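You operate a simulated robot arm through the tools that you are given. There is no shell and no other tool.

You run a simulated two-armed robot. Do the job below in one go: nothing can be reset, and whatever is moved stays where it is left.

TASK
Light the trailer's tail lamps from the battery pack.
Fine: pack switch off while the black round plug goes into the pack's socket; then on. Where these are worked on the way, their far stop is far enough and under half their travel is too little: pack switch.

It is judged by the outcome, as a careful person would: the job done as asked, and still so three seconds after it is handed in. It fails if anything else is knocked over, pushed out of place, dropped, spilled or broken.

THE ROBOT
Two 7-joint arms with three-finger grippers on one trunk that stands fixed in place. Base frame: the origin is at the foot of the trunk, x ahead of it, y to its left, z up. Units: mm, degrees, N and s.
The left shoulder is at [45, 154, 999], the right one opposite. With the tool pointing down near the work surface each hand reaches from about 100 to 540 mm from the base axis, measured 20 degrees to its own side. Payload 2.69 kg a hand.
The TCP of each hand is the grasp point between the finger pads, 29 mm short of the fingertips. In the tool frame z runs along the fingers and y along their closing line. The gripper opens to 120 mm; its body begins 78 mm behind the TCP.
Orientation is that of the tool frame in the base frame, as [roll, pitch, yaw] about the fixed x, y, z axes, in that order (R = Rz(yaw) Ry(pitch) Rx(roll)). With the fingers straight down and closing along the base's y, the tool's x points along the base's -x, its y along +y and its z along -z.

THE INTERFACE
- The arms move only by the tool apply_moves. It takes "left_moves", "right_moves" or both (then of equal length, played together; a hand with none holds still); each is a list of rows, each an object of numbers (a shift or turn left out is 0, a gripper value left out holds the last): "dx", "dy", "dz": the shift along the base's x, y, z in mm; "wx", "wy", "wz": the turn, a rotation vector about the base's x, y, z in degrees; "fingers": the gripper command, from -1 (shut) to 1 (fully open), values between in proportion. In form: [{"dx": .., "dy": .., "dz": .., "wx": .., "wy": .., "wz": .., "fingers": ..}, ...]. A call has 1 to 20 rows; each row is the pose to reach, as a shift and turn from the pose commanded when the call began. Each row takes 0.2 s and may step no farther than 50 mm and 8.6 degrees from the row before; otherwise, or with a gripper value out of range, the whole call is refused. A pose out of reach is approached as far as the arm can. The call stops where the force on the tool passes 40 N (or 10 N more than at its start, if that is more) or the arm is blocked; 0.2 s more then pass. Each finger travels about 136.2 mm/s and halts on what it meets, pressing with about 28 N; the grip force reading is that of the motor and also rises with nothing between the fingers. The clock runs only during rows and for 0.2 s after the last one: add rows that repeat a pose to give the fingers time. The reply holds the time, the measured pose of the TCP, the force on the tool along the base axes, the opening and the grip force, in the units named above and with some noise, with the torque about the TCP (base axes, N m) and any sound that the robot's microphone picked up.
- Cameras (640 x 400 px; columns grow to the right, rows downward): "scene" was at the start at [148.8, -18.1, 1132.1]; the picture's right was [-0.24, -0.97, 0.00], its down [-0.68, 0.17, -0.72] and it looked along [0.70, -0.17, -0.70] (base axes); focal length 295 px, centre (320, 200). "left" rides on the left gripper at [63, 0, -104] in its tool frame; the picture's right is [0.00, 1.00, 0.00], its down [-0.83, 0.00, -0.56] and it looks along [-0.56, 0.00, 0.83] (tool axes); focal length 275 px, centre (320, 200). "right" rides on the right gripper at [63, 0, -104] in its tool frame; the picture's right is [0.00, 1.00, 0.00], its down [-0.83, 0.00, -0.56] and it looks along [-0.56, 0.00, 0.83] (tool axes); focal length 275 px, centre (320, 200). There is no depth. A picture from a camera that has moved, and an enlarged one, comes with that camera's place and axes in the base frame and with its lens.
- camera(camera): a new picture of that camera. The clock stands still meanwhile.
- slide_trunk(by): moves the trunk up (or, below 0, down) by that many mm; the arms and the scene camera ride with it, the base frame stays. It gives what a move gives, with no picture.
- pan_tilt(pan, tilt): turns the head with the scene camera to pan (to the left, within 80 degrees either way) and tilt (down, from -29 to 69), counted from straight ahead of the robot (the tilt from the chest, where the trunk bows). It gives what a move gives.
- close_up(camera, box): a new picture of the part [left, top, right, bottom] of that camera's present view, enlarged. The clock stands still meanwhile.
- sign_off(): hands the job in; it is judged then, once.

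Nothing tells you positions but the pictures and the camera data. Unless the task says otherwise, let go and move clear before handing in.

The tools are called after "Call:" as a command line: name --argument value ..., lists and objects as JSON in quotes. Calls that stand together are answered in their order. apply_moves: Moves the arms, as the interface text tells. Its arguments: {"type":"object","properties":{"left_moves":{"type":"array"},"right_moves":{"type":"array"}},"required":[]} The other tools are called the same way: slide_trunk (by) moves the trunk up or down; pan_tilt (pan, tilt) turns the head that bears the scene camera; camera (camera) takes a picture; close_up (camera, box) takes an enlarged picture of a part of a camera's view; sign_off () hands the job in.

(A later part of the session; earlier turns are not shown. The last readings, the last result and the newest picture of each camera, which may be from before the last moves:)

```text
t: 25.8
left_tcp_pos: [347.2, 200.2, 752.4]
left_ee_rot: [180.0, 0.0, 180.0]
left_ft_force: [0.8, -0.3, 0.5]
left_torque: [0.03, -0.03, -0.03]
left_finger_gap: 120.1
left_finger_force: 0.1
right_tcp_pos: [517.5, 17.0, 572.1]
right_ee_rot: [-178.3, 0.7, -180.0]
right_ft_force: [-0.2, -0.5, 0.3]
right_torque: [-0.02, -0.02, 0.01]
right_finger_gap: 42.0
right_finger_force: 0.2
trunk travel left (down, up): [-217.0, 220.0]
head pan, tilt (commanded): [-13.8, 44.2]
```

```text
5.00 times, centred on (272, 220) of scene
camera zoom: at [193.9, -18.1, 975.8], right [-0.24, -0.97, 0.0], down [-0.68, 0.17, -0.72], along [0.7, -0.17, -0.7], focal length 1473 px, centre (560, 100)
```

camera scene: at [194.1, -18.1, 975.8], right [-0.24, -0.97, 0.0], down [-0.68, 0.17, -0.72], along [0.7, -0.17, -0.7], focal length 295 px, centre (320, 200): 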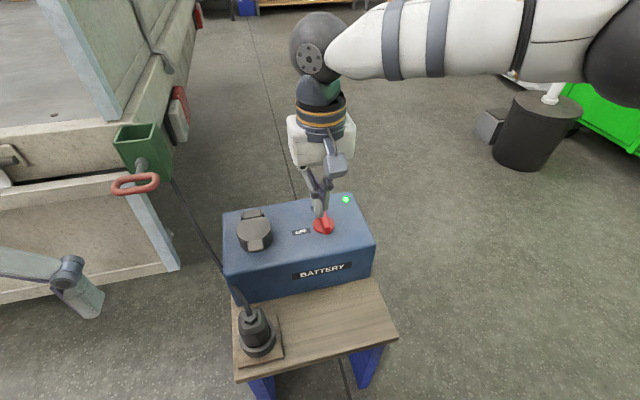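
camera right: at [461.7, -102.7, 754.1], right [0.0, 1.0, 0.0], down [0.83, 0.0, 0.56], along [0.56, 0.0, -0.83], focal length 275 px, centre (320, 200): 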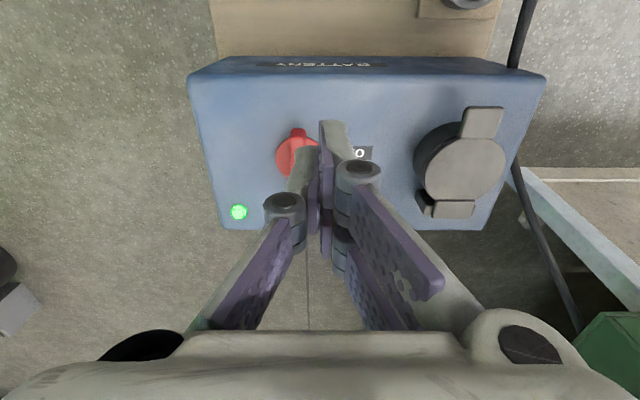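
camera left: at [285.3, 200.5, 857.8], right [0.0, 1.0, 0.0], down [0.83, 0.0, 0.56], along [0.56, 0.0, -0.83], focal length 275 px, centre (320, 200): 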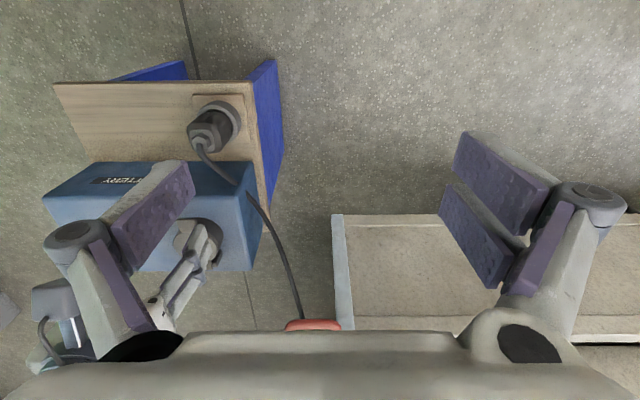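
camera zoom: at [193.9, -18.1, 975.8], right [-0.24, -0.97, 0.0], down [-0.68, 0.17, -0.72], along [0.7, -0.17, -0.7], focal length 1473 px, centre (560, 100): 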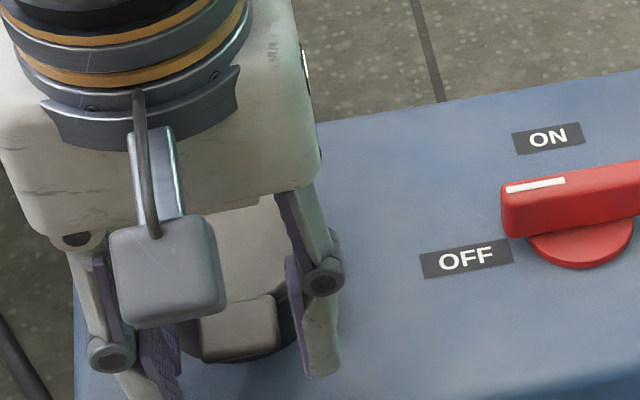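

The lid is back flat and undamaged. I'll square the hand up and grip with the tips just at the lid's plate height, above the barrel.

Call:
apply_moves --right_moves '[{"dx": 0.5, "dy": -1, "dz": -2.5, "wx": 1.7, "wy": 0.7, "fingers": -0.3}, {"dx": 0.5, "dy": -1, "dz": -2.5, "wx": 1.7, "wy": 0.7, "fingers": -0.55}, {"dx": 0.5, "dy": -1, "dz": -2.5, "wx": 1.7, "wy": 0.7, "fingers": -0.8}, {"dx": 0.5, "dy": -1, "dz": -2.5, "wx": 1.7, "wy": 0.7, "fingers": -0.8}]'

Call:
close_up --camera "right" --box '[200, 40, 440, 190]'

```text
t: 26.8
left_tcp_pos: [348.2, 199.9, 751.9]
left_ee_rot: [180.0, 0.0, 180.0]
left_ft_force: [0.3, -0.9, 0.0]
left_torque: [-0.01, 0.0, -0.03]
left_finger_gap: 120.0
left_finger_force: 0.1
right_tcp_pos: [515.9, 16.3, 569.2]
right_ee_rot: [-180.0, -0.3, -179.8]
right_ft_force: [0.0, -1.3, 0.6]
right_torque: [0.16, 0.1, 0.28]
right_finger_gap: 28.1
right_finger_force: 11.5
trunk travel left (down, up): [-217.0, 220.0]
head pan, tilt (commanded): [-13.8, 44.2]
```

```text
2.67 times, centred on (320, 115) of right
camera zoom: at [454.2, 14.8, 673.5], right [-0.01, 1.0, 0.0], down [0.83, 0.0, 0.55], along [0.55, 0.0, -0.83], focal length 734 px, centre (320, 427)
```

zoom: 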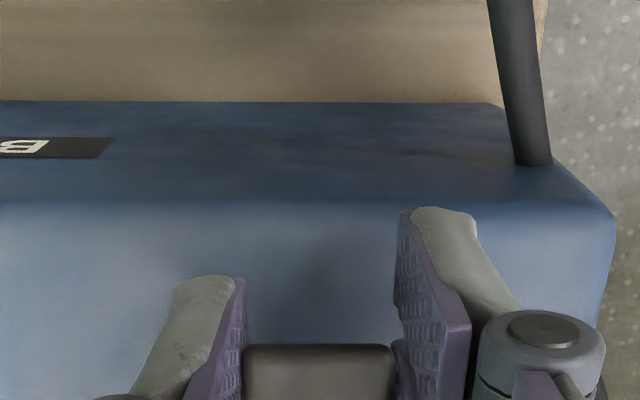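

The side loads are now balanced, with a gap of 28 mm. I'll tighten and lift in small arc steps.

Call:
apply_moves --right_moves '[{"fingers": -1}, {"fingers": -1, "dz": 2}, {"dz": 4}, {"dx": 0.2, "dz": 6}, {"dx": 0.5, "dz": 8}, {"dx": 0.8, "dz": 10}, {"dx": 0.8, "dz": 10}]'

Call:
close_up --camera "right" --box '[200, 40, 440, 190]'

Call:
close_up --camera "scene" --box '[208, 180, 336, 260]'

```text
t: 28.4
left_tcp_pos: [346.1, 200.0, 752.1]
left_ee_rot: [179.9, 0.0, -180.0]
left_ft_force: [0.5, -0.3, -1.1]
left_torque: [0.0, 0.02, 0.04]
left_finger_gap: 119.9
left_finger_force: 0.1
right_tcp_pos: [516.7, 14.9, 579.4]
right_ee_rot: [-179.9, -0.3, 180.0]
right_ft_force: [-19.8, -11.3, -11.0]
right_torque: [-0.21, 1.37, 0.06]
right_finger_gap: 26.5
right_finger_force: 45.1
trunk travel left (down, up): [-217.0, 220.0]
head pan, tilt (commanded): [-13.8, 44.2]
```

```text
2.67 times, centred on (320, 115) of right
camera zoom: at [454.1, 14.7, 683.7], right [-0.01, 1.0, 0.0], down [0.83, 0.0, 0.55], along [0.55, 0.0, -0.83], focal length 734 px, centre (320, 427)
```

zoom: 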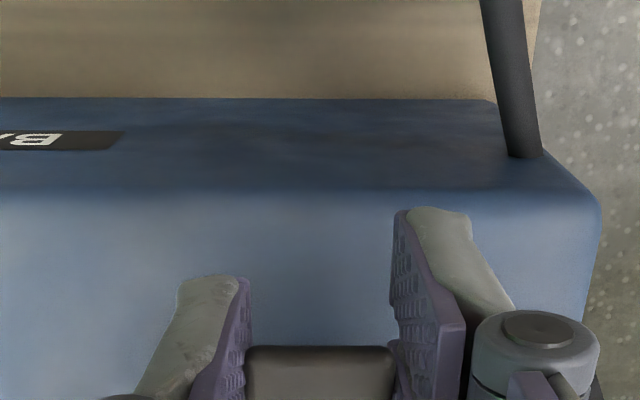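

```text
5.00 times, centred on (272, 220) of scene
camera zoom: at [193.6, -18.7, 976.0], right [-0.24, -0.97, 0.0], down [-0.68, 0.17, -0.72], along [0.7, -0.17, -0.7], focal length 1473 px, centre (560, 100)
```

zoom: 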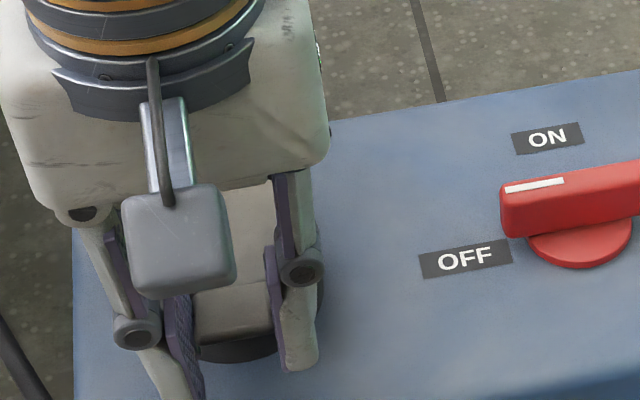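

The lid is now opening, lifting with the hand at about 11 N. I'll continue along the hinge arc and tilt the hand partly with it.

Call:
apply_moves --right_moves '[{"dx": 1.4, "dy": -0.5, "dz": 4, "wy": 1.5}, {"dx": 2.9, "dy": -1, "dz": 7.9, "wy": 3}, {"dx": 4.6, "dy": -1, "dz": 11.7, "wy": 4.5}, {"dx": 6.4, "dy": -1, "dz": 15.5, "wy": 6}, {"dx": 8.5, "dy": -1, "dz": 19.2, "wy": 7.5}, {"dx": 10.6, "dy": -1, "dz": 22.9, "wy": 9}, {"dx": 13, "dy": -1, "dz": 26.4, "wy": 10.5}, {"dx": 15.5, "dy": -1, "dz": 30, "wy": 12}, {"dx": 18, "dy": -1, "dz": 33.3, "wy": 13.5}, {"dx": 20.8, "dy": -1, "dz": 36.5, "wy": 15}, {"dx": 20.8, "dy": -1, "dz": 36.5, "wy": 15}]'

Call:
close_up --camera "right" --box '[200, 40, 440, 190]'

Call:
close_up --camera "scene" --box '[200, 170, 328, 250]'

Call:
close_up --camera "left" --box '[100, 160, 290, 300]'

```text
t: 29.7
left_tcp_pos: [346.8, 200.4, 753.1]
left_ee_rot: [-180.0, 0.0, -180.0]
left_ft_force: [-0.1, 0.2, 0.5]
left_torque: [-0.02, 0.02, 0.0]
left_finger_gap: 120.2
left_finger_force: 0.1
right_tcp_pos: [523.6, 15.8, 600.6]
right_ee_rot: [-179.9, -8.7, -179.6]
right_ft_force: [-7.4, -4.1, 6.0]
right_torque: [0.04, -0.2, 0.61]
right_finger_gap: 26.7
right_finger_force: 45.0
trunk travel left (down, up): [-217.0, 220.0]
head pan, tilt (commanded): [-13.8, 44.2]
stopped in row 6 (right hand): the force on the tool passed its limit at 41 N (the readings are from after the stop); the commanded pose is now the measured one
```

```text
2.67 times, centred on (320, 115) of right
camera zoom: at [477.6, 14.6, 712.8], right [-0.01, 1.0, 0.0], down [0.91, 0.01, 0.42], along [0.42, 0.0, -0.91], focal length 734 px, centre (320, 427)
```

zoom: 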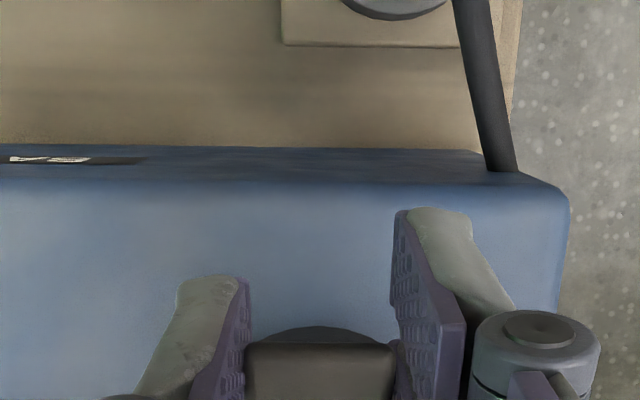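

```text
5.00 times, centred on (264, 210) of scene
camera zoom: at [193.1, -18.3, 976.2], right [-0.24, -0.97, 0.0], down [-0.68, 0.17, -0.72], along [0.7, -0.17, -0.7], focal length 1473 px, centre (600, 150)
```

zoom: 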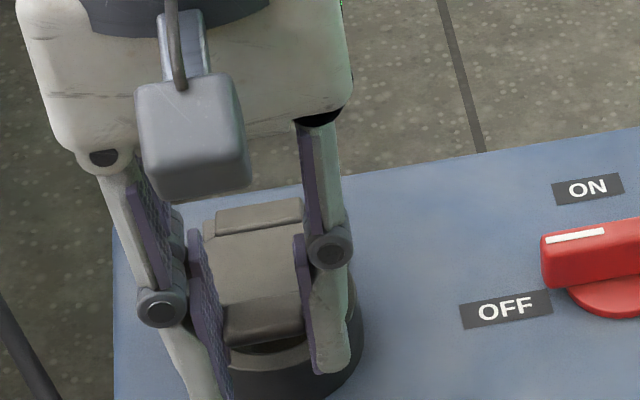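

```text
2.86 times, centred on (195, 230) of left
camera zoom: at [284.5, 200.4, 858.4], right [0.0, 1.0, 0.0], down [0.83, 0.0, 0.56], along [0.56, 0.0, -0.83], focal length 786 px, centre (677, 114)
```

zoom: 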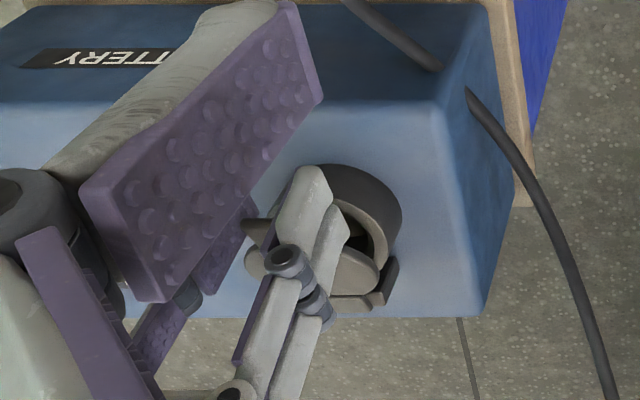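

The lid is about 20° open and the socket's interior is starting to show. I'll continue the arc in smaller steps with a lighter grip so the tab can pivot between the pads.

Call:
apply_moves --right_moves '[{"fingers": -0.9}, {"dx": 2.1, "dz": 3.5, "wy": 0.8}, {"dx": 4.2, "dz": 6.9, "wy": 1.6}, {"dx": 6.7, "dz": 10.2, "wy": 2.6}, {"dx": 9.3, "dz": 13.5, "wy": 3.6}, {"dx": 12, "dz": 16.6, "wy": 4.6}, {"dx": 14.8, "dz": 19.7, "wy": 5.6}, {"dx": 17.9, "dz": 22.6, "wy": 6.6}, {"dx": 21.1, "dz": 25.4, "wy": 7.6}, {"dx": 24.4, "dz": 28, "wy": 8.6}, {"dx": 27.7, "dz": 30.6, "wy": 9.6}, {"dx": 27.7, "dz": 30.6, "wy": 9.6}]'

Call:
close_up --camera "scene" --box '[200, 170, 328, 250]'

Call:
close_up --camera "left" --box '[100, 160, 290, 300]'

Call:
camera --camera "right"

```text
t: 31.3
left_tcp_pos: [348.9, 200.6, 750.8]
left_ee_rot: [-180.0, -0.2, 180.0]
left_ft_force: [0.2, -0.2, 0.3]
left_torque: [-0.02, 0.01, -0.03]
left_finger_gap: 119.8
left_finger_force: 0.1
right_tcp_pos: [531.9, 15.4, 620.8]
right_ee_rot: [179.4, -13.3, -179.8]
right_ft_force: [16.1, 8.6, -18.3]
right_torque: [0.5, 0.4, 0.21]
right_finger_gap: 27.2
right_finger_force: 44.6
right hand out of reach, approached as far as the arm can: row 6, 7, 8
trunk travel left (down, up): [-217.0, 220.0]
head pan, tilt (commanded): [-13.8, 44.2]
stopped in row 8 (right hand): the force on the tool passed its limit at 44 N (the readings are from after the stop); the commanded pose is now the measured one
```

```text
5.00 times, centred on (264, 210) of scene
camera zoom: at [196.1, -17.6, 975.3], right [-0.24, -0.97, 0.0], down [-0.68, 0.17, -0.72], along [0.69, -0.17, -0.7], focal length 1473 px, centre (600, 150)
```

zoom: 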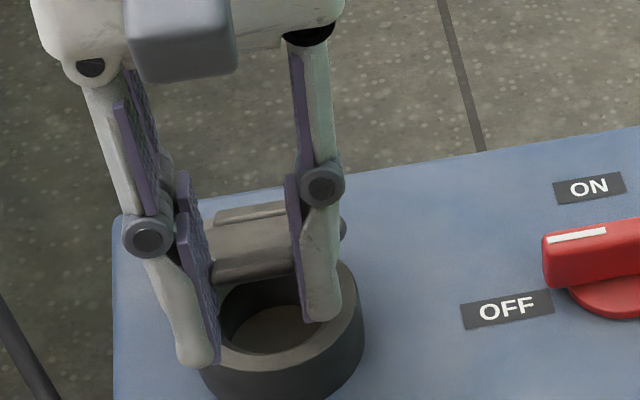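

```text
2.86 times, centred on (195, 230) of left
camera zoom: at [287.1, 200.9, 857.0], right [0.0, 1.0, 0.0], down [0.83, 0.0, 0.55], along [0.55, 0.0, -0.83], focal length 786 px, centre (677, 114)
```

zoom: 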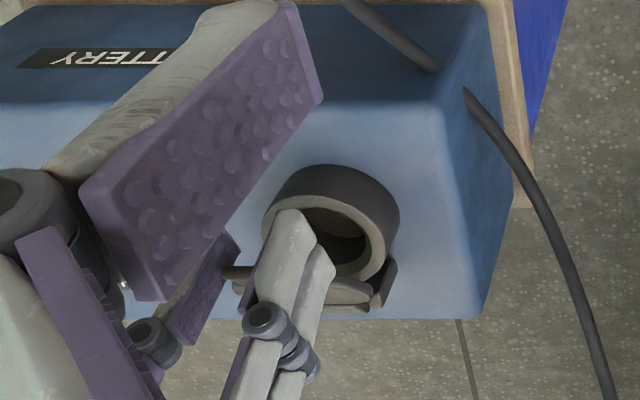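

```text
taken
camera right: at [494.6, 13.3, 735.8], right [-0.01, 1.0, 0.01], down [0.94, 0.0, 0.35], along [0.35, 0.01, -0.94], focal length 275 px, centre (320, 200)
```

right: 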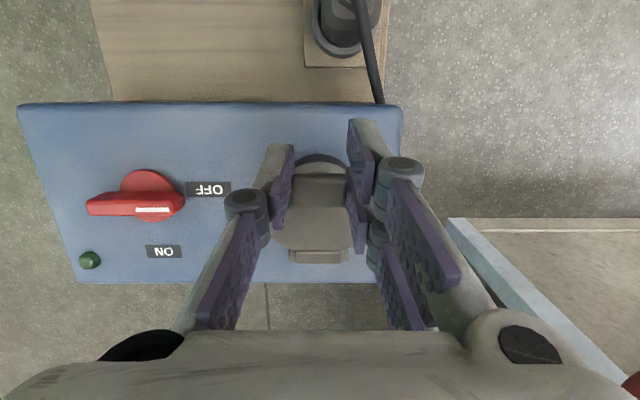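

The lid is about 40° up, but tilting with it runs out of reach, and the load reading shows I'm pulling slightly outward. I'll move a touch inward and continue the arc while tilting the hand back the other way.

Call:
apply_moves --right_moves '[{"dx": 2.2, "dy": 0.7, "dz": -1.5, "wy": -1}, {"dx": 4.4, "dy": 0.7, "dz": 2, "wy": -2}, {"dx": 6.7, "dy": 0.7, "dz": 5.7, "wy": -3}, {"dx": 9, "dy": 0.7, "dz": 8.7, "wy": -4}, {"dx": 11.3, "dy": 0.7, "dz": 11.5, "wy": -5.5}, {"dx": 13.4, "dy": 0.7, "dz": 14, "wy": -7}, {"dx": 15.5, "dy": 0.7, "dz": 16.4, "wy": -9}, {"dx": 17.7, "dy": 0.7, "dz": 18.6, "wy": -11}, {"dx": 20, "dy": 0.7, "dz": 20.5, "wy": -13}, {"dx": 20, "dy": 0.7, "dz": 20.5, "wy": -13}]'

Call:
close_up --camera "scene" --box '[200, 170, 328, 250]'

Call:
close_up --camera "left" --box '[100, 160, 290, 300]'

Call:
camera --camera "right"

```text
t: 33.5
left_tcp_pos: [347.4, 200.0, 752.5]
left_ee_rot: [180.0, -0.1, 180.0]
left_ft_force: [-0.9, -0.5, -0.5]
left_torque: [0.04, 0.0, -0.02]
left_finger_gap: 120.4
left_finger_force: 0.1
right_tcp_pos: [549.9, 14.7, 643.0]
right_ee_rot: [179.4, -0.2, -179.7]
right_ft_force: [-14.2, 1.3, -7.6]
right_torque: [0.21, 1.68, 0.26]
right_finger_gap: 27.0
right_finger_force: 45.4
trunk travel left (down, up): [-217.0, 220.0]
head pan, tilt (commanded): [-13.8, 44.2]
```

```text
5.00 times, centred on (264, 210) of scene
camera zoom: at [193.7, -18.1, 975.9], right [-0.24, -0.97, 0.0], down [-0.68, 0.17, -0.72], along [0.7, -0.17, -0.7], focal length 1473 px, centre (600, 150)
```

zoom: 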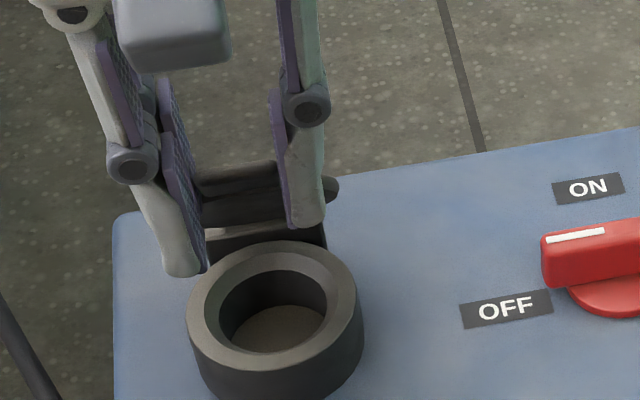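

```text
2.86 times, centred on (195, 230) of left
camera zoom: at [285.0, 200.6, 857.8], right [0.0, 1.0, 0.0], down [0.83, 0.0, 0.56], along [0.56, 0.0, -0.83], focal length 786 px, centre (677, 114)
```

zoom: 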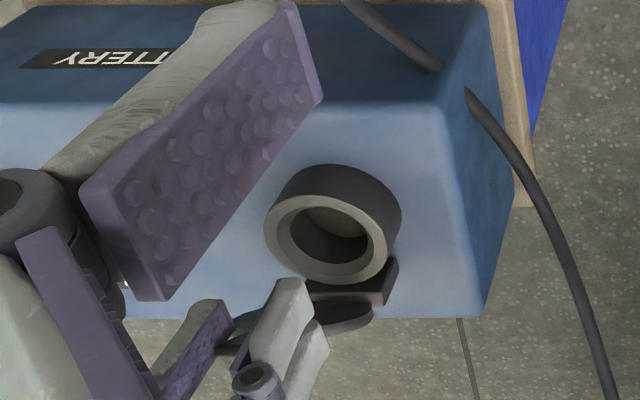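

```text
taken
camera right: at [487.2, 13.4, 747.5], right [-0.01, 1.0, 0.01], down [0.83, 0.0, 0.55], along [0.55, 0.01, -0.83], focal length 275 px, centre (320, 200)
```

right: 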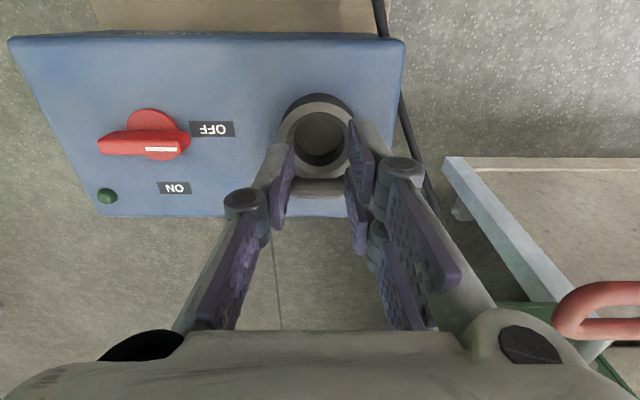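

The lid is past 60° and I can see the open bore. I'll loosen the grip a little and keep pushing it over, with the hand tilting back so the arm stays in reach.

Call:
apply_moves --right_moves '[{"fingers": -0.8}, {"dx": 3.2, "dz": 1.3, "wy": -2, "fingers": -0.8}, {"dx": 6.5, "dz": 2.6, "wy": -4}, {"dx": 9.2, "dz": 4.1, "wy": -6}, {"dx": 12, "dz": 5.5, "wy": -8}, {"dx": 14.9, "dz": 6.6, "wy": -10}, {"dx": 17.8, "dz": 7.7, "wy": -12}, {"dx": 20.8, "dz": 8.4, "wy": -14}, {"dx": 23.9, "dz": 9, "wy": -16}, {"dx": 27.1, "dz": 9.4, "wy": -18}, {"dx": 30.4, "dz": 9.7, "wy": -20}, {"dx": 33.7, "dz": 9.6, "wy": -22}, {"dx": 37, "dz": 9.4, "wy": -24}, {"dx": 37, "dz": 9.4, "wy": -24}]'

Call:
close_up --camera "scene" --box '[200, 150, 328, 250]'

Call:
camera --camera "right"

Call:
camera --camera "scene"

```text
t: 36.5
left_tcp_pos: [348.3, 200.9, 753.5]
left_ee_rot: [-180.0, 0.0, 179.9]
left_ft_force: [-0.6, -0.1, -1.0]
left_torque: [0.0, 0.0, -0.01]
left_finger_gap: 120.3
left_finger_force: 0.1
right_tcp_pos: [586.3, 15.0, 652.6]
right_ee_rot: [179.6, 23.8, -179.8]
right_ft_force: [-13.7, -2.6, 1.8]
right_torque: [-0.38, 1.25, -0.18]
right_finger_gap: 27.1
right_finger_force: 44.6
trunk travel left (down, up): [-217.0, 220.0]
head pan, tilt (commanded): [-13.8, 44.2]
```

```text
4.00 times, centred on (264, 200) of scene
camera zoom: at [193.1, -18.2, 976.0], right [-0.24, -0.97, 0.0], down [-0.68, 0.17, -0.72], along [0.7, -0.17, -0.7], focal length 1179 px, centre (544, 200)
```

zoom: 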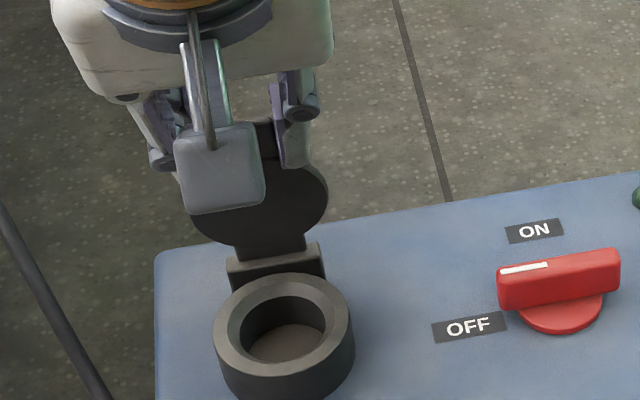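

```text
taken
camera right: at [487.1, 13.1, 723.3], right [-0.01, 1.0, 0.0], down [0.54, 0.0, 0.84], along [0.84, 0.01, -0.54], focal length 275 px, centre (320, 200)
```

right: 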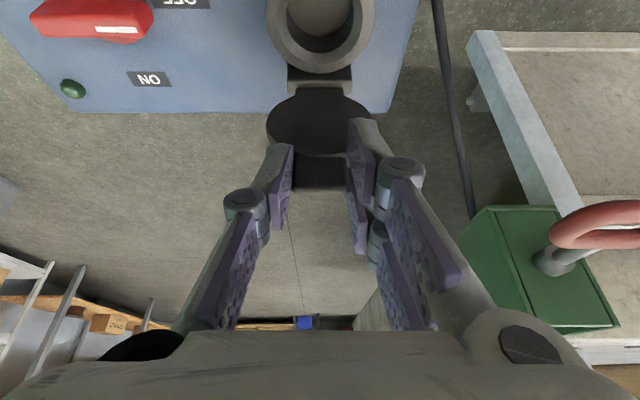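

```text
taken
camera scene: at [193.1, -18.2, 976.0], right [-0.24, -0.97, 0.0], down [-0.68, 0.17, -0.72], along [0.7, -0.17, -0.7], focal length 295 px, centre (320, 200)
```

scene: 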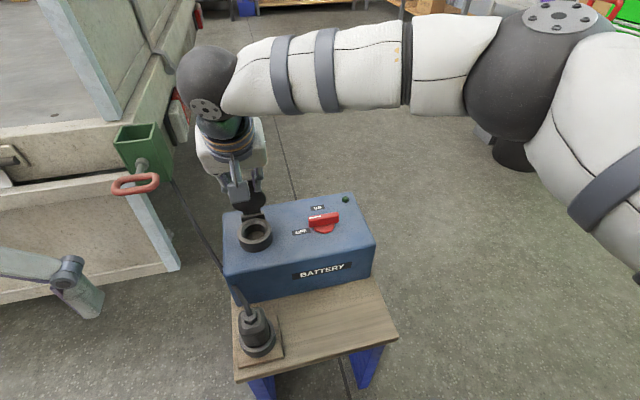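

The lid stands nearly vertical with its underside visible. I'll push it farther past upright and watch the force for a stop.

Call:
apply_moves --right_moves '[{"dx": 3.4, "dz": -0.5, "wy": -2}, {"dx": 6.8, "dz": -1, "wy": -4}, {"dx": 10.2, "dz": -1.9, "wy": -6}, {"dx": 13.6, "dz": -2.8, "wy": -8}, {"dx": 17, "dz": -4, "wy": -10}, {"dx": 20.5, "dz": -5.4, "wy": -12}, {"dx": 24, "dz": -7, "wy": -14}, {"dx": 27.5, "dz": -8.8, "wy": -16}, {"dx": 27.5, "dz": -8.8, "wy": -16}]'

Call:
close_up --camera "scene" --box '[200, 150, 328, 250]'

Call:
camera --camera "right"

Call:
close_up --camera "left" --box '[100, 160, 290, 300]'

```text
t: 38.5
left_tcp_pos: [344.7, 200.2, 753.4]
left_ee_rot: [-179.9, 0.1, -180.0]
left_ft_force: [-0.3, 0.8, 0.6]
left_torque: [-0.03, -0.03, 0.0]
left_finger_gap: 119.8
left_finger_force: 0.0
right_tcp_pos: [614.2, 15.9, 647.6]
right_ee_rot: [179.7, 40.2, -179.7]
right_ft_force: [-4.8, -3.5, 31.5]
right_torque: [-0.55, 0.54, -0.16]
right_finger_gap: 27.5
right_finger_force: 44.6
trunk travel left (down, up): [-217.0, 220.0]
head pan, tilt (commanded): [-13.8, 44.2]
```

```text
4.00 times, centred on (264, 200) of scene
camera zoom: at [191.7, -18.3, 976.4], right [-0.24, -0.97, 0.0], down [-0.68, 0.17, -0.72], along [0.7, -0.17, -0.7], focal length 1179 px, centre (544, 200)
```

zoom: 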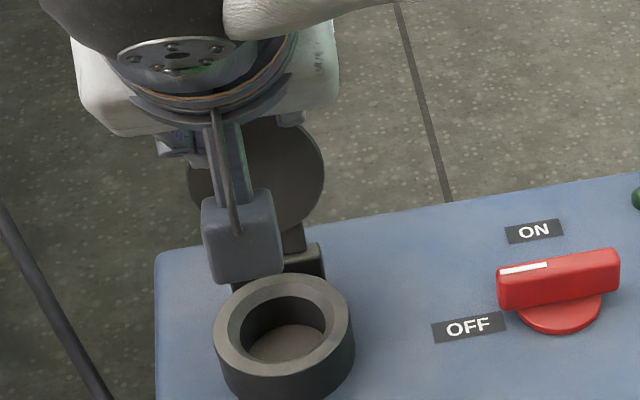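

```text
taken
camera right: at [498.9, 13.2, 685.7], right [-0.01, 1.0, 0.0], down [0.28, 0.0, 0.96], along [0.96, 0.01, -0.28], focal length 275 px, centre (320, 200)
```

right: 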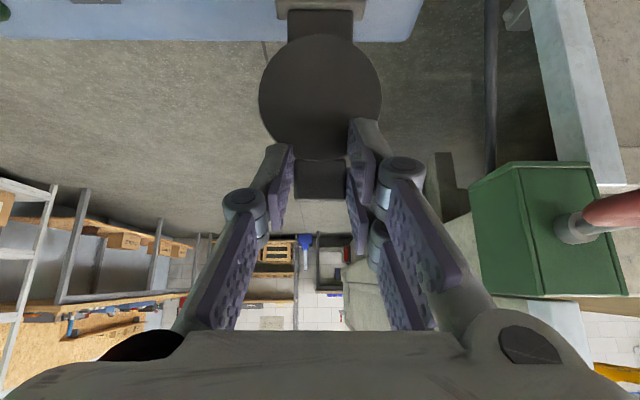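

```text
2.86 times, centred on (195, 230) of left
camera zoom: at [283.3, 200.4, 858.6], right [0.0, 1.0, 0.0], down [0.83, 0.0, 0.56], along [0.56, 0.0, -0.83], focal length 786 px, centre (677, 114)
```

zoom: 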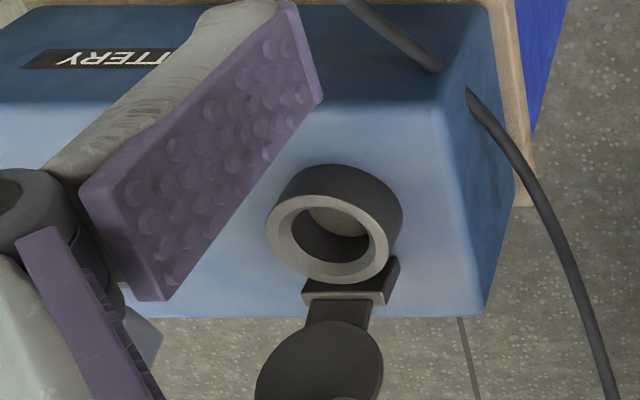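

The lid is past vertical, and the upward load is only from my path being slightly low. I'll relieve it, loosen the fingers a little and see whether the lid stays.

Call:
apply_moves --right_moves '[{"dz": 3}, {"dx": 2, "dz": 3.5}, {"dx": 2, "dz": 3.5, "fingers": -0.45}, {"dx": 2, "dz": 3.5, "fingers": -0.45}]'

Call:
camera --camera "right"

Call:
close_up --camera "left" --box '[100, 160, 290, 300]'

```text
t: 39.5
left_tcp_pos: [347.0, 200.6, 751.8]
left_ee_rot: [-179.9, 0.0, -180.0]
left_ft_force: [-0.8, 0.6, 0.1]
left_torque: [0.0, 0.0, 0.01]
left_finger_gap: 120.1
left_finger_force: 0.0
right_tcp_pos: [616.0, 14.2, 647.2]
right_ee_rot: [179.7, 39.5, -179.6]
right_ft_force: [-6.1, -1.6, 3.5]
right_torque: [-0.09, 0.13, -0.13]
right_finger_gap: 34.3
right_finger_force: 0.2
trunk travel left (down, up): [-217.0, 220.0]
head pan, tilt (commanded): [-13.8, 44.2]
```

```text
taken
camera right: at [500.6, 13.6, 686.1], right [-0.01, 1.0, 0.0], down [0.29, 0.0, 0.96], along [0.96, 0.01, -0.29], focal length 275 px, centre (320, 200)
```

right: 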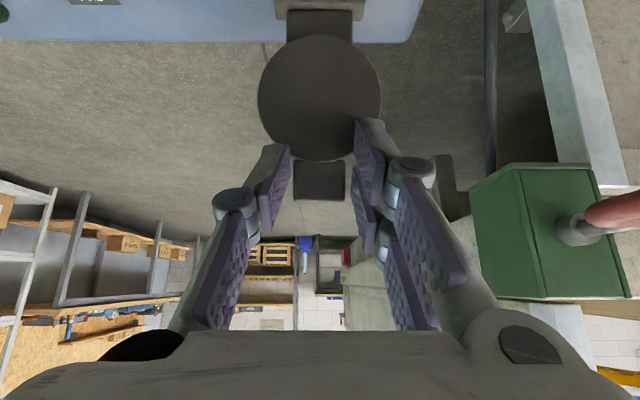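

```text
2.86 times, centred on (195, 230) of left
camera zoom: at [284.8, 200.5, 857.9], right [0.0, 1.0, 0.0], down [0.83, 0.0, 0.56], along [0.56, 0.0, -0.83], focal length 786 px, centre (677, 114)
```

zoom: 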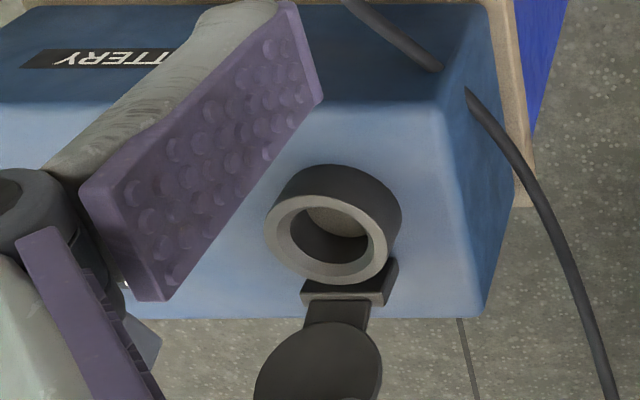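

With the fingers opened the lid has not moved. I'll back off 15 mm toward me and check that it stays up by itself.

Call:
apply_moves --right_moves '[{"dx": -5, "dz": 4, "fingers": -0.35}, {"dx": -10, "dz": 8, "fingers": -0.35}, {"dx": -15, "dz": 14, "fingers": -0.3}, {"dx": -15, "dz": 14, "fingers": -0.3}]'

Call:
camera --camera "right"

Call:
close_up --camera "left" --box '[100, 160, 290, 300]'

```text
t: 40.5
left_tcp_pos: [346.6, 199.5, 750.8]
left_ee_rot: [179.9, 0.0, 180.0]
left_ft_force: [-0.7, -0.4, 0.8]
left_torque: [0.01, 0.01, -0.02]
left_finger_gap: 119.8
left_finger_force: 0.1
right_tcp_pos: [603.3, 15.4, 661.7]
right_ee_rot: [179.7, 39.7, -179.7]
right_ft_force: [0.4, -1.1, 0.8]
right_torque: [-0.03, 0.03, -0.03]
right_finger_gap: 42.0
right_finger_force: 0.1
trunk travel left (down, up): [-217.0, 220.0]
head pan, tilt (commanded): [-13.8, 44.2]
```

```text
taken
camera right: at [486.6, 12.9, 701.2], right [-0.01, 1.0, 0.0], down [0.28, 0.0, 0.96], along [0.96, 0.01, -0.28], focal length 275 px, centre (320, 200)
```

right: 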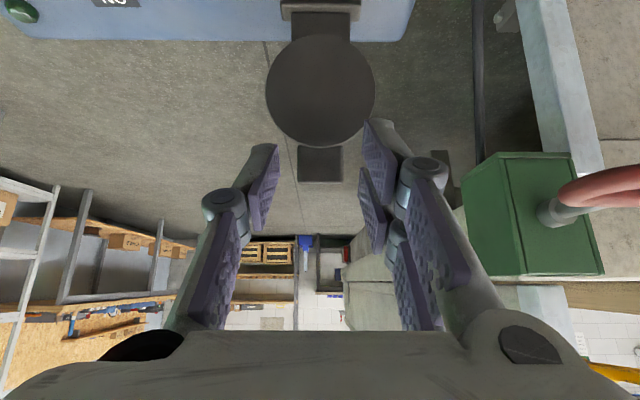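

```text
2.86 times, centred on (195, 230) of left
camera zoom: at [285.3, 200.5, 857.8], right [0.0, 1.0, 0.0], down [0.83, 0.0, 0.56], along [0.56, 0.0, -0.83], focal length 786 px, centre (677, 114)
```

zoom: 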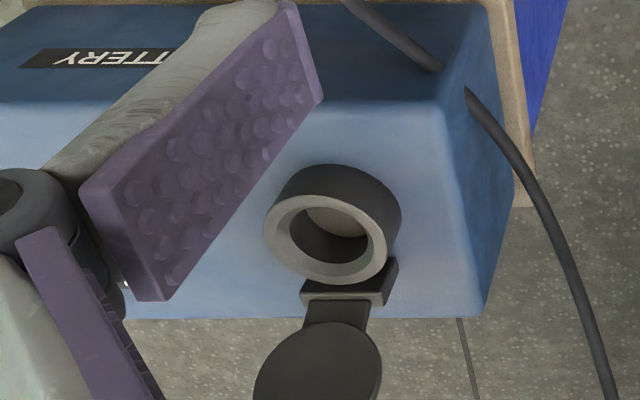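

The lid stays open by itself with the hand free. I'll withdraw the right hand backward and up, un-tilt it, and park it to the right.

Call:
apply_moves --right_moves '[{"dx": -20, "dz": 10}, {"dx": -45, "dz": 25}, {"dx": -70, "dz": 45, "wy": 4}, {"dx": -90, "dy": -20, "dz": 60, "wy": 12}, {"dx": -110, "dy": -55, "dz": 70, "wy": 20}, {"dx": -130, "dy": -95, "dz": 75, "wy": 28}, {"dx": -150, "dy": -140, "dz": 75, "wy": 36}, {"dx": -165, "dy": -180, "dz": 75, "wy": 39.7}, {"dx": -180, "dy": -215, "dz": 75, "wy": 39.7}, {"dx": -180, "dy": -215, "dz": 75, "wy": 39.7}]'

Call:
camera --camera "scene"

Call:
close_up --camera "scene" --box '[216, 170, 312, 260]'

Call:
close_up --camera "scene" --box '[216, 290, 312, 370]'

```text
t: 42.7
left_tcp_pos: [347.4, 199.5, 752.5]
left_ee_rot: [180.0, -0.1, -180.0]
left_ft_force: [0.2, 0.1, 0.4]
left_torque: [-0.02, 0.01, 0.01]
left_finger_gap: 120.1
left_finger_force: 0.1
right_tcp_pos: [420.9, -201.3, 737.0]
right_ee_rot: [179.5, 0.0, -179.9]
right_ft_force: [-0.4, 0.0, -0.5]
right_torque: [0.01, -0.02, -0.01]
right_finger_gap: 42.1
right_finger_force: 0.0
trunk travel left (down, up): [-217.0, 220.0]
head pan, tilt (commanded): [-13.8, 44.2]
```

```text
taken
camera scene: at [193.8, -18.3, 975.8], right [-0.24, -0.97, 0.0], down [-0.68, 0.17, -0.72], along [0.7, -0.17, -0.7], focal length 295 px, centre (320, 200)
```

scene: 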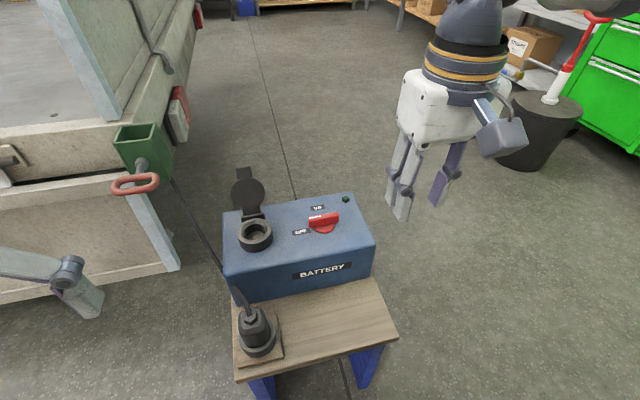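

```text
4.44 times, centred on (264, 215) of scene
camera zoom: at [193.8, -18.3, 975.8], right [-0.24, -0.97, 0.0], down [-0.68, 0.17, -0.72], along [0.7, -0.17, -0.7], focal length 1310 px, centre (569, 133)
```

zoom: 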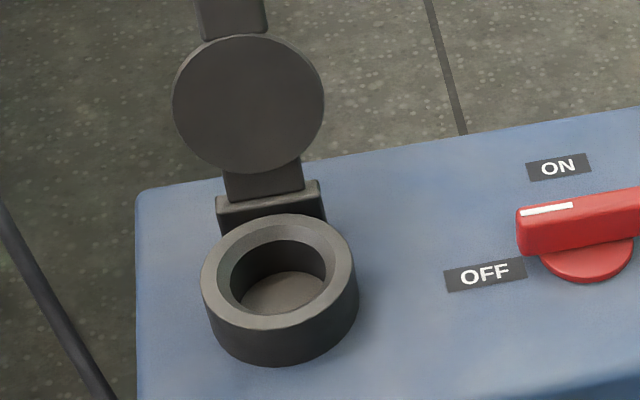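

```text
5.00 times, centred on (264, 330) of scene
camera zoom: at [193.8, -18.3, 975.8], right [-0.24, -0.97, 0.0], down [-0.68, 0.17, -0.72], along [0.7, -0.17, -0.7], focal length 1473 px, centre (600, -450)
```

zoom: 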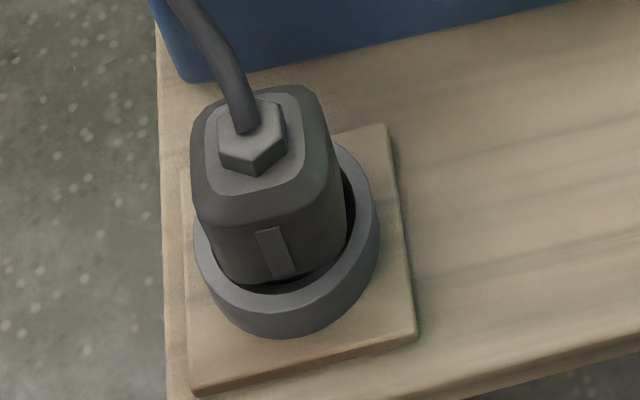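

The lid stays open and the bore is about 41 mm with a wide chamfer. Next I'll bring the left hand over the plug to check its rotation and the cable before gripping.

Call:
apply_moves --left_moves '[{"dx": 5, "dy": -40}, {"dx": 10, "dy": -80, "dz": -10}, {"dx": 20, "dy": -120, "dz": -20}, {"dx": 30, "dy": -155, "dz": -40}, {"dx": 40, "dy": -160, "dz": -60}, {"dx": 40, "dy": -160, "dz": -60}]'

Call:
camera --camera "left"

Call:
close_up --camera "left" --box '[230, 60, 410, 200]'

Call:
close_up --camera "left" --box '[230, 170, 410, 310]'

```text
t: 44.1
left_tcp_pos: [388.2, 40.6, 691.4]
left_ee_rot: [-179.9, 0.1, 180.0]
left_ft_force: [-0.3, 0.0, 0.1]
left_torque: [-0.01, -0.01, -0.01]
left_finger_gap: 120.1
left_finger_force: 0.0
right_tcp_pos: [421.7, -201.7, 736.8]
right_ee_rot: [179.5, 0.0, -179.8]
right_ft_force: [-0.3, -0.2, -0.4]
right_torque: [0.03, 0.01, -0.02]
right_finger_gap: 42.1
right_finger_force: 0.1
trunk travel left (down, up): [-217.0, 220.0]
head pan, tilt (commanded): [-13.8, 44.2]
```

```text
taken
camera left: at [324.6, 40.1, 797.3], right [0.0, 1.0, 0.0], down [0.83, 0.0, 0.56], along [0.56, 0.0, -0.83], focal length 275 px, centre (320, 200)
```

left: 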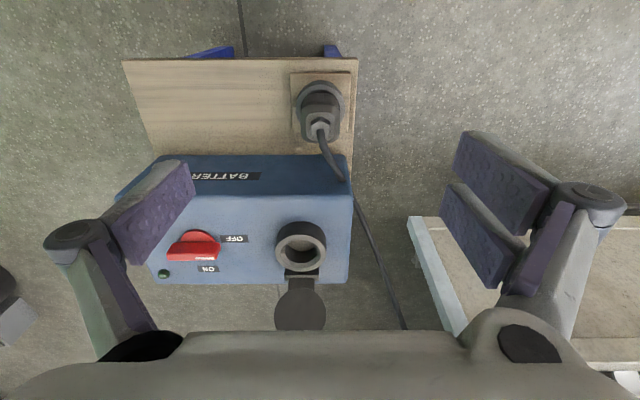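

```text
2.86 times, centred on (320, 130) of left
camera zoom: at [324.6, 40.1, 797.3], right [0.0, 1.0, 0.0], down [0.83, 0.0, 0.56], along [0.56, 0.0, -0.83], focal length 786 px, centre (320, 400)
```

zoom: 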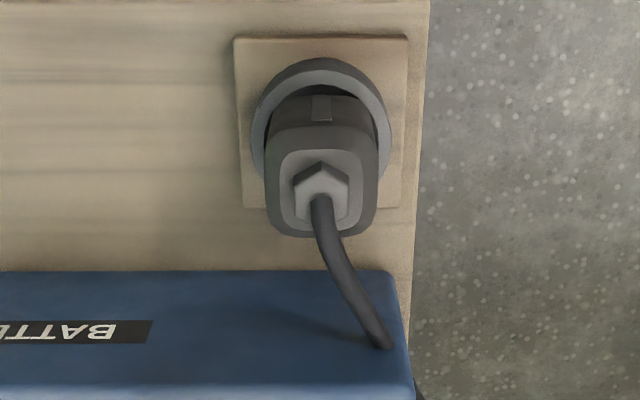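

```text
2.86 times, centred on (320, 240) of left
camera zoom: at [324.6, 40.1, 797.3], right [0.0, 1.0, 0.0], down [0.83, 0.0, 0.56], along [0.56, 0.0, -0.83], focal length 786 px, centre (320, 86)
```

zoom: 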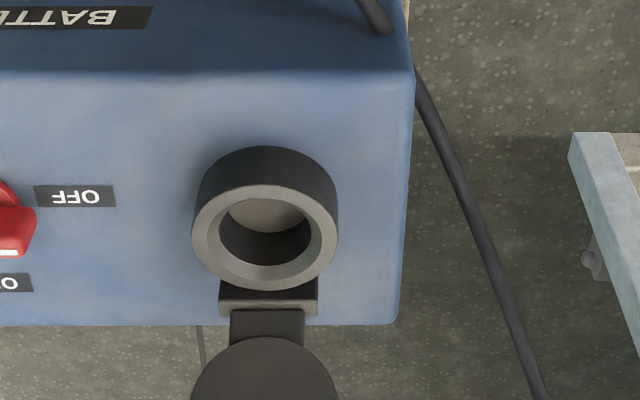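

The plug body is about 45 mm square, aligned with the axes and centred near (425, 40.5), with the nut top at about z≈504. The bore shows no key. I'll lower the trunk 50 mm for reach and dry-run the left hand above the socket.

Call:
slide_trunk --by -50

Call:
apply_moves --left_moves '[{"dz": 30}, {"dx": 40, "dy": -5, "dz": 50}, {"dx": 80, "dy": -12, "dz": 50}, {"dx": 120, "dy": -20, "dz": 50}, {"dx": 150, "dy": -25, "dz": 40}, {"dx": 170, "dy": -25, "dz": 30}, {"dx": 184, "dy": -25, "dz": 20}, {"dx": 184, "dy": -25, "dz": 20}]'

Call:
camera --camera "left"

Call:
camera --camera "scene"

Call:
camera --camera "right"

```text
t: 45.1
left_tcp_pos: [387.4, 40.1, 643.2]
left_ee_rot: [180.0, 0.0, -180.0]
left_ft_force: [-0.4, 0.5, 0.4]
left_torque: [-0.02, -0.01, -0.03]
left_finger_gap: 120.1
left_finger_force: 0.1
right_tcp_pos: [423.0, -200.0, 687.6]
right_ee_rot: [179.4, 0.1, -179.8]
right_ft_force: [-1.1, 0.3, -0.2]
right_torque: [0.01, -0.01, 0.03]
right_finger_gap: 42.0
right_finger_force: 0.1
trunk travel left (down, up): [-167.0, 270.0]
head pan, tilt (commanded): [-13.8, 44.2]
```

```text
t: 46.9
left_tcp_pos: [572.2, 14.5, 660.8]
left_ee_rot: [180.0, 0.0, -180.0]
left_ft_force: [-0.6, 0.7, -0.5]
left_torque: [0.03, 0.0, -0.03]
left_finger_gap: 120.2
left_finger_force: 0.1
right_tcp_pos: [421.7, -200.4, 686.0]
right_ee_rot: [179.6, 0.1, -179.8]
right_ft_force: [-0.6, 0.2, 1.2]
right_torque: [-0.05, 0.0, 0.0]
right_finger_gap: 42.0
right_finger_force: 0.1
trunk travel left (down, up): [-167.0, 270.0]
head pan, tilt (commanded): [-13.8, 44.2]
```

```text
taken
camera left: at [510.4, 15.0, 767.3], right [0.01, 1.0, 0.0], down [0.83, 0.0, 0.56], along [0.56, 0.0, -0.83], focal length 275 px, centre (320, 200)
```

left: 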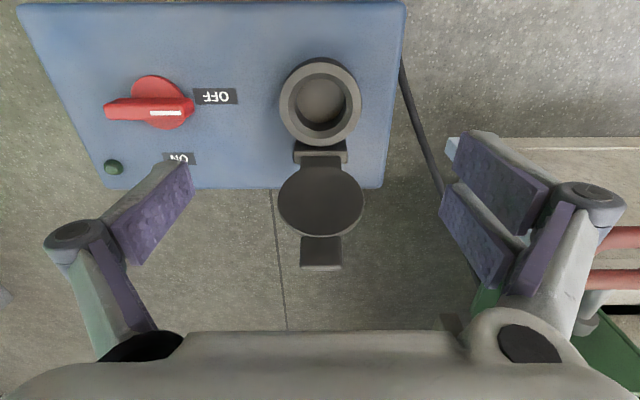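

```text
taken
camera scene: at [209.6, -18.1, 922.7], right [-0.24, -0.97, 0.0], down [-0.68, 0.17, -0.72], along [0.7, -0.17, -0.7], focal length 295 px, centre (320, 200)
```

scene: 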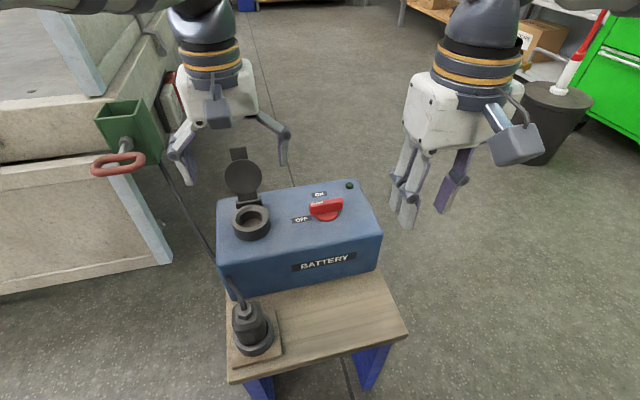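

```text
taken
camera right: at [358.6, -201.7, 790.2], right [-0.01, 1.0, 0.01], down [0.83, 0.0, 0.56], along [0.56, 0.01, -0.83], focal length 275 px, centre (320, 200)
```

right: 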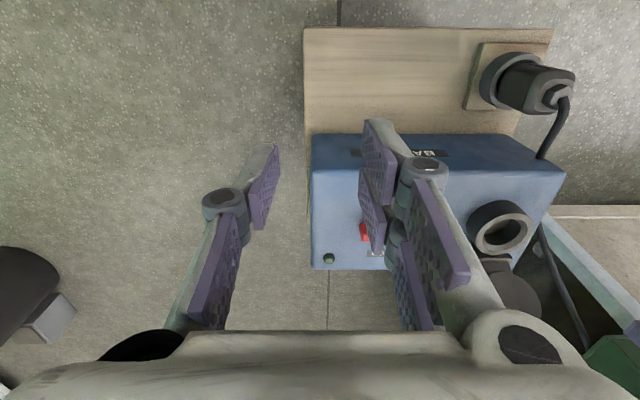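

The left hand reaches above the socket fine. I'll zoom in from here to fix the bore centre precisely.

Call:
close_up --camera "left" --box '[260, 40, 380, 160]'

Call:
close_up --camera "scene" --box '[210, 190, 290, 250]'

Call:
close_up --camera "right" --box '[440, 180, 560, 280]'

Call:
close_up --camera "scene" --box '[216, 280, 296, 360]'

```text
3.33 times, centred on (320, 100) of left
camera zoom: at [510.4, 15.0, 767.3], right [0.01, 1.0, 0.0], down [0.83, 0.0, 0.56], along [0.56, 0.0, -0.83], focal length 918 px, centre (320, 533)
```

zoom: 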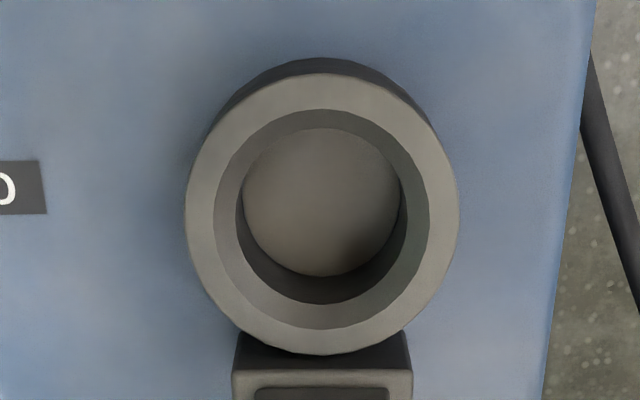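

```text
6.67 times, centred on (250, 220) of scene
camera zoom: at [209.6, -18.1, 922.7], right [-0.24, -0.97, 0.0], down [-0.68, 0.17, -0.72], along [0.7, -0.17, -0.7], focal length 1965 px, centre (787, 67)
```

zoom: 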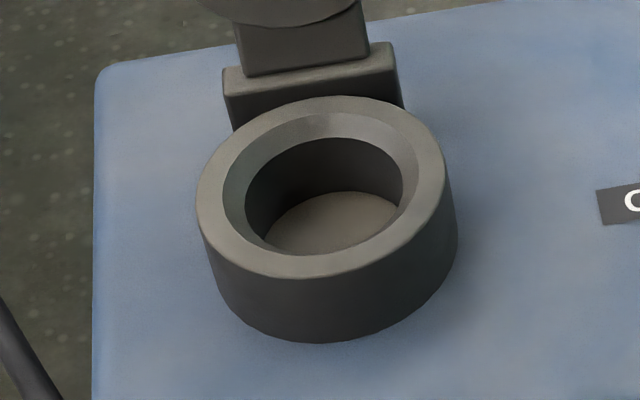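

```text
4.00 times, centred on (500, 230) of right
camera zoom: at [358.6, -201.7, 790.2], right [-0.01, 1.0, 0.01], down [0.83, 0.0, 0.56], along [0.56, 0.01, -0.83], focal length 1101 px, centre (-400, 80)
```

zoom: 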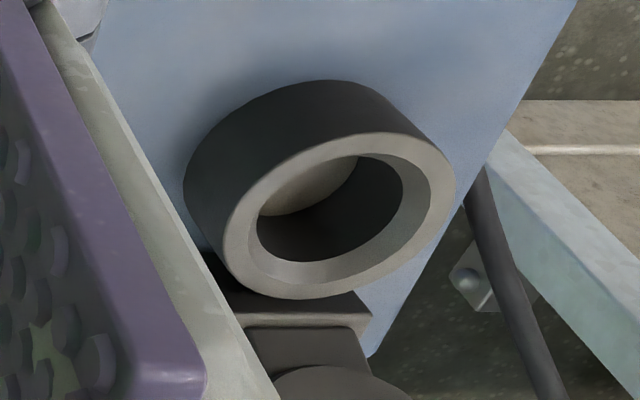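

```text
5.00 times, centred on (256, 320) of scene
camera zoom: at [209.6, -18.1, 922.7], right [-0.24, -0.97, 0.0], down [-0.68, 0.17, -0.72], along [0.7, -0.17, -0.7], focal length 1473 px, centre (640, -400)
```

zoom: 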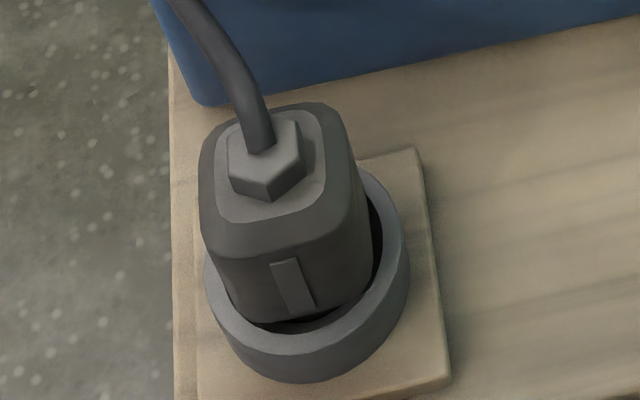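

The bore centre is at about (572, 15) with the rim near z≈541-545. I'll move the left hand back over the plug, part-open, and descend partway to check alignment.

Call:
apply_moves --left_moves '[{"dz": 25}, {"dx": -40, "dy": 6, "dz": 30, "fingers": 0.6}, {"dx": -80, "dy": 14, "dz": 30, "fingers": 0.6}, {"dx": -120, "dy": 21, "dz": 20}, {"dx": -147, "dy": 26, "dz": 0}, {"dx": -147, "dy": 26, "dz": -40}, {"dx": -147, "dy": 26, "dz": -80}, {"dx": -147, "dy": 26, "dz": -110}, {"dx": -147, "dy": 26, "dz": -110}]'

Call:
camera --camera "left"

Call:
close_up --camera "scene" --box '[180, 210, 340, 370]'

Call:
close_up --camera "right" --box '[380, 20, 640, 200]'

```text
t: 48.9
left_tcp_pos: [424.6, 41.6, 550.4]
left_ee_rot: [180.0, 0.0, 180.0]
left_ft_force: [0.8, 0.2, 0.6]
left_torque: [-0.01, 0.01, 0.02]
left_finger_gap: 95.9
left_finger_force: 0.0
right_tcp_pos: [420.7, -199.6, 686.8]
right_ee_rot: [179.4, 0.1, -179.8]
right_ft_force: [0.0, 0.2, -0.3]
right_torque: [-0.02, 0.05, 0.0]
right_finger_gap: 42.0
right_finger_force: 0.1
trunk travel left (down, up): [-167.0, 270.0]
head pan, tilt (commanded): [-13.8, 44.2]
```

```text
taken
camera left: at [362.8, 41.5, 656.2], right [0.0, 1.0, 0.0], down [0.83, 0.0, 0.56], along [0.56, 0.0, -0.83], focal length 275 px, centre (320, 200)
```

left: 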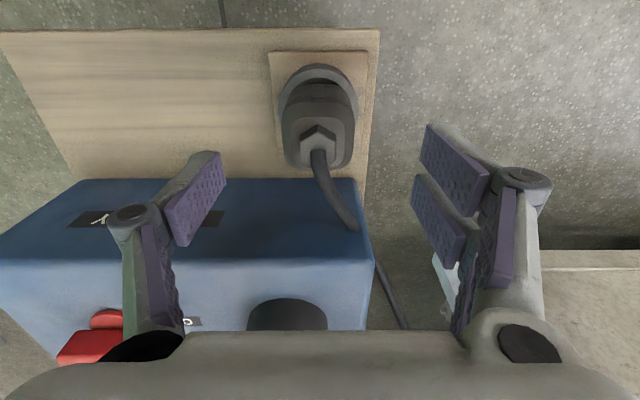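

```text
2.50 times, centred on (260, 290) of scene
camera zoom: at [209.6, -18.1, 922.7], right [-0.24, -0.97, 0.0], down [-0.68, 0.17, -0.72], along [0.7, -0.17, -0.7], focal length 737 px, centre (470, -25)
```

zoom: 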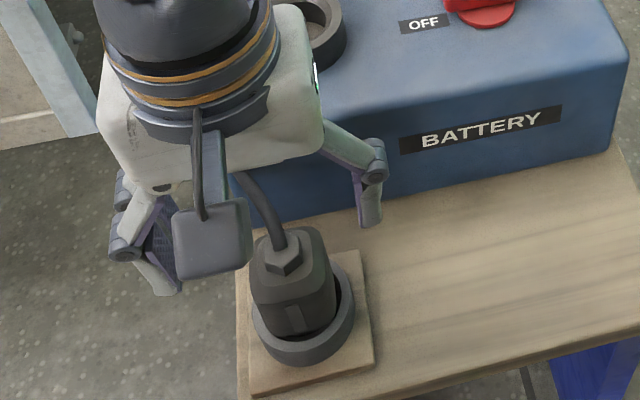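

```text
2.22 times, centred on (510, 110) of right
camera zoom: at [358.6, -201.7, 790.2], right [-0.01, 1.0, 0.01], down [0.83, 0.0, 0.56], along [0.56, 0.01, -0.83], focal length 612 px, centre (-102, 400)
```

zoom: 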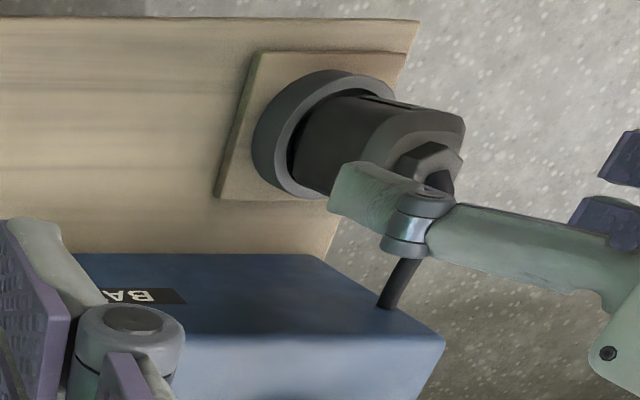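

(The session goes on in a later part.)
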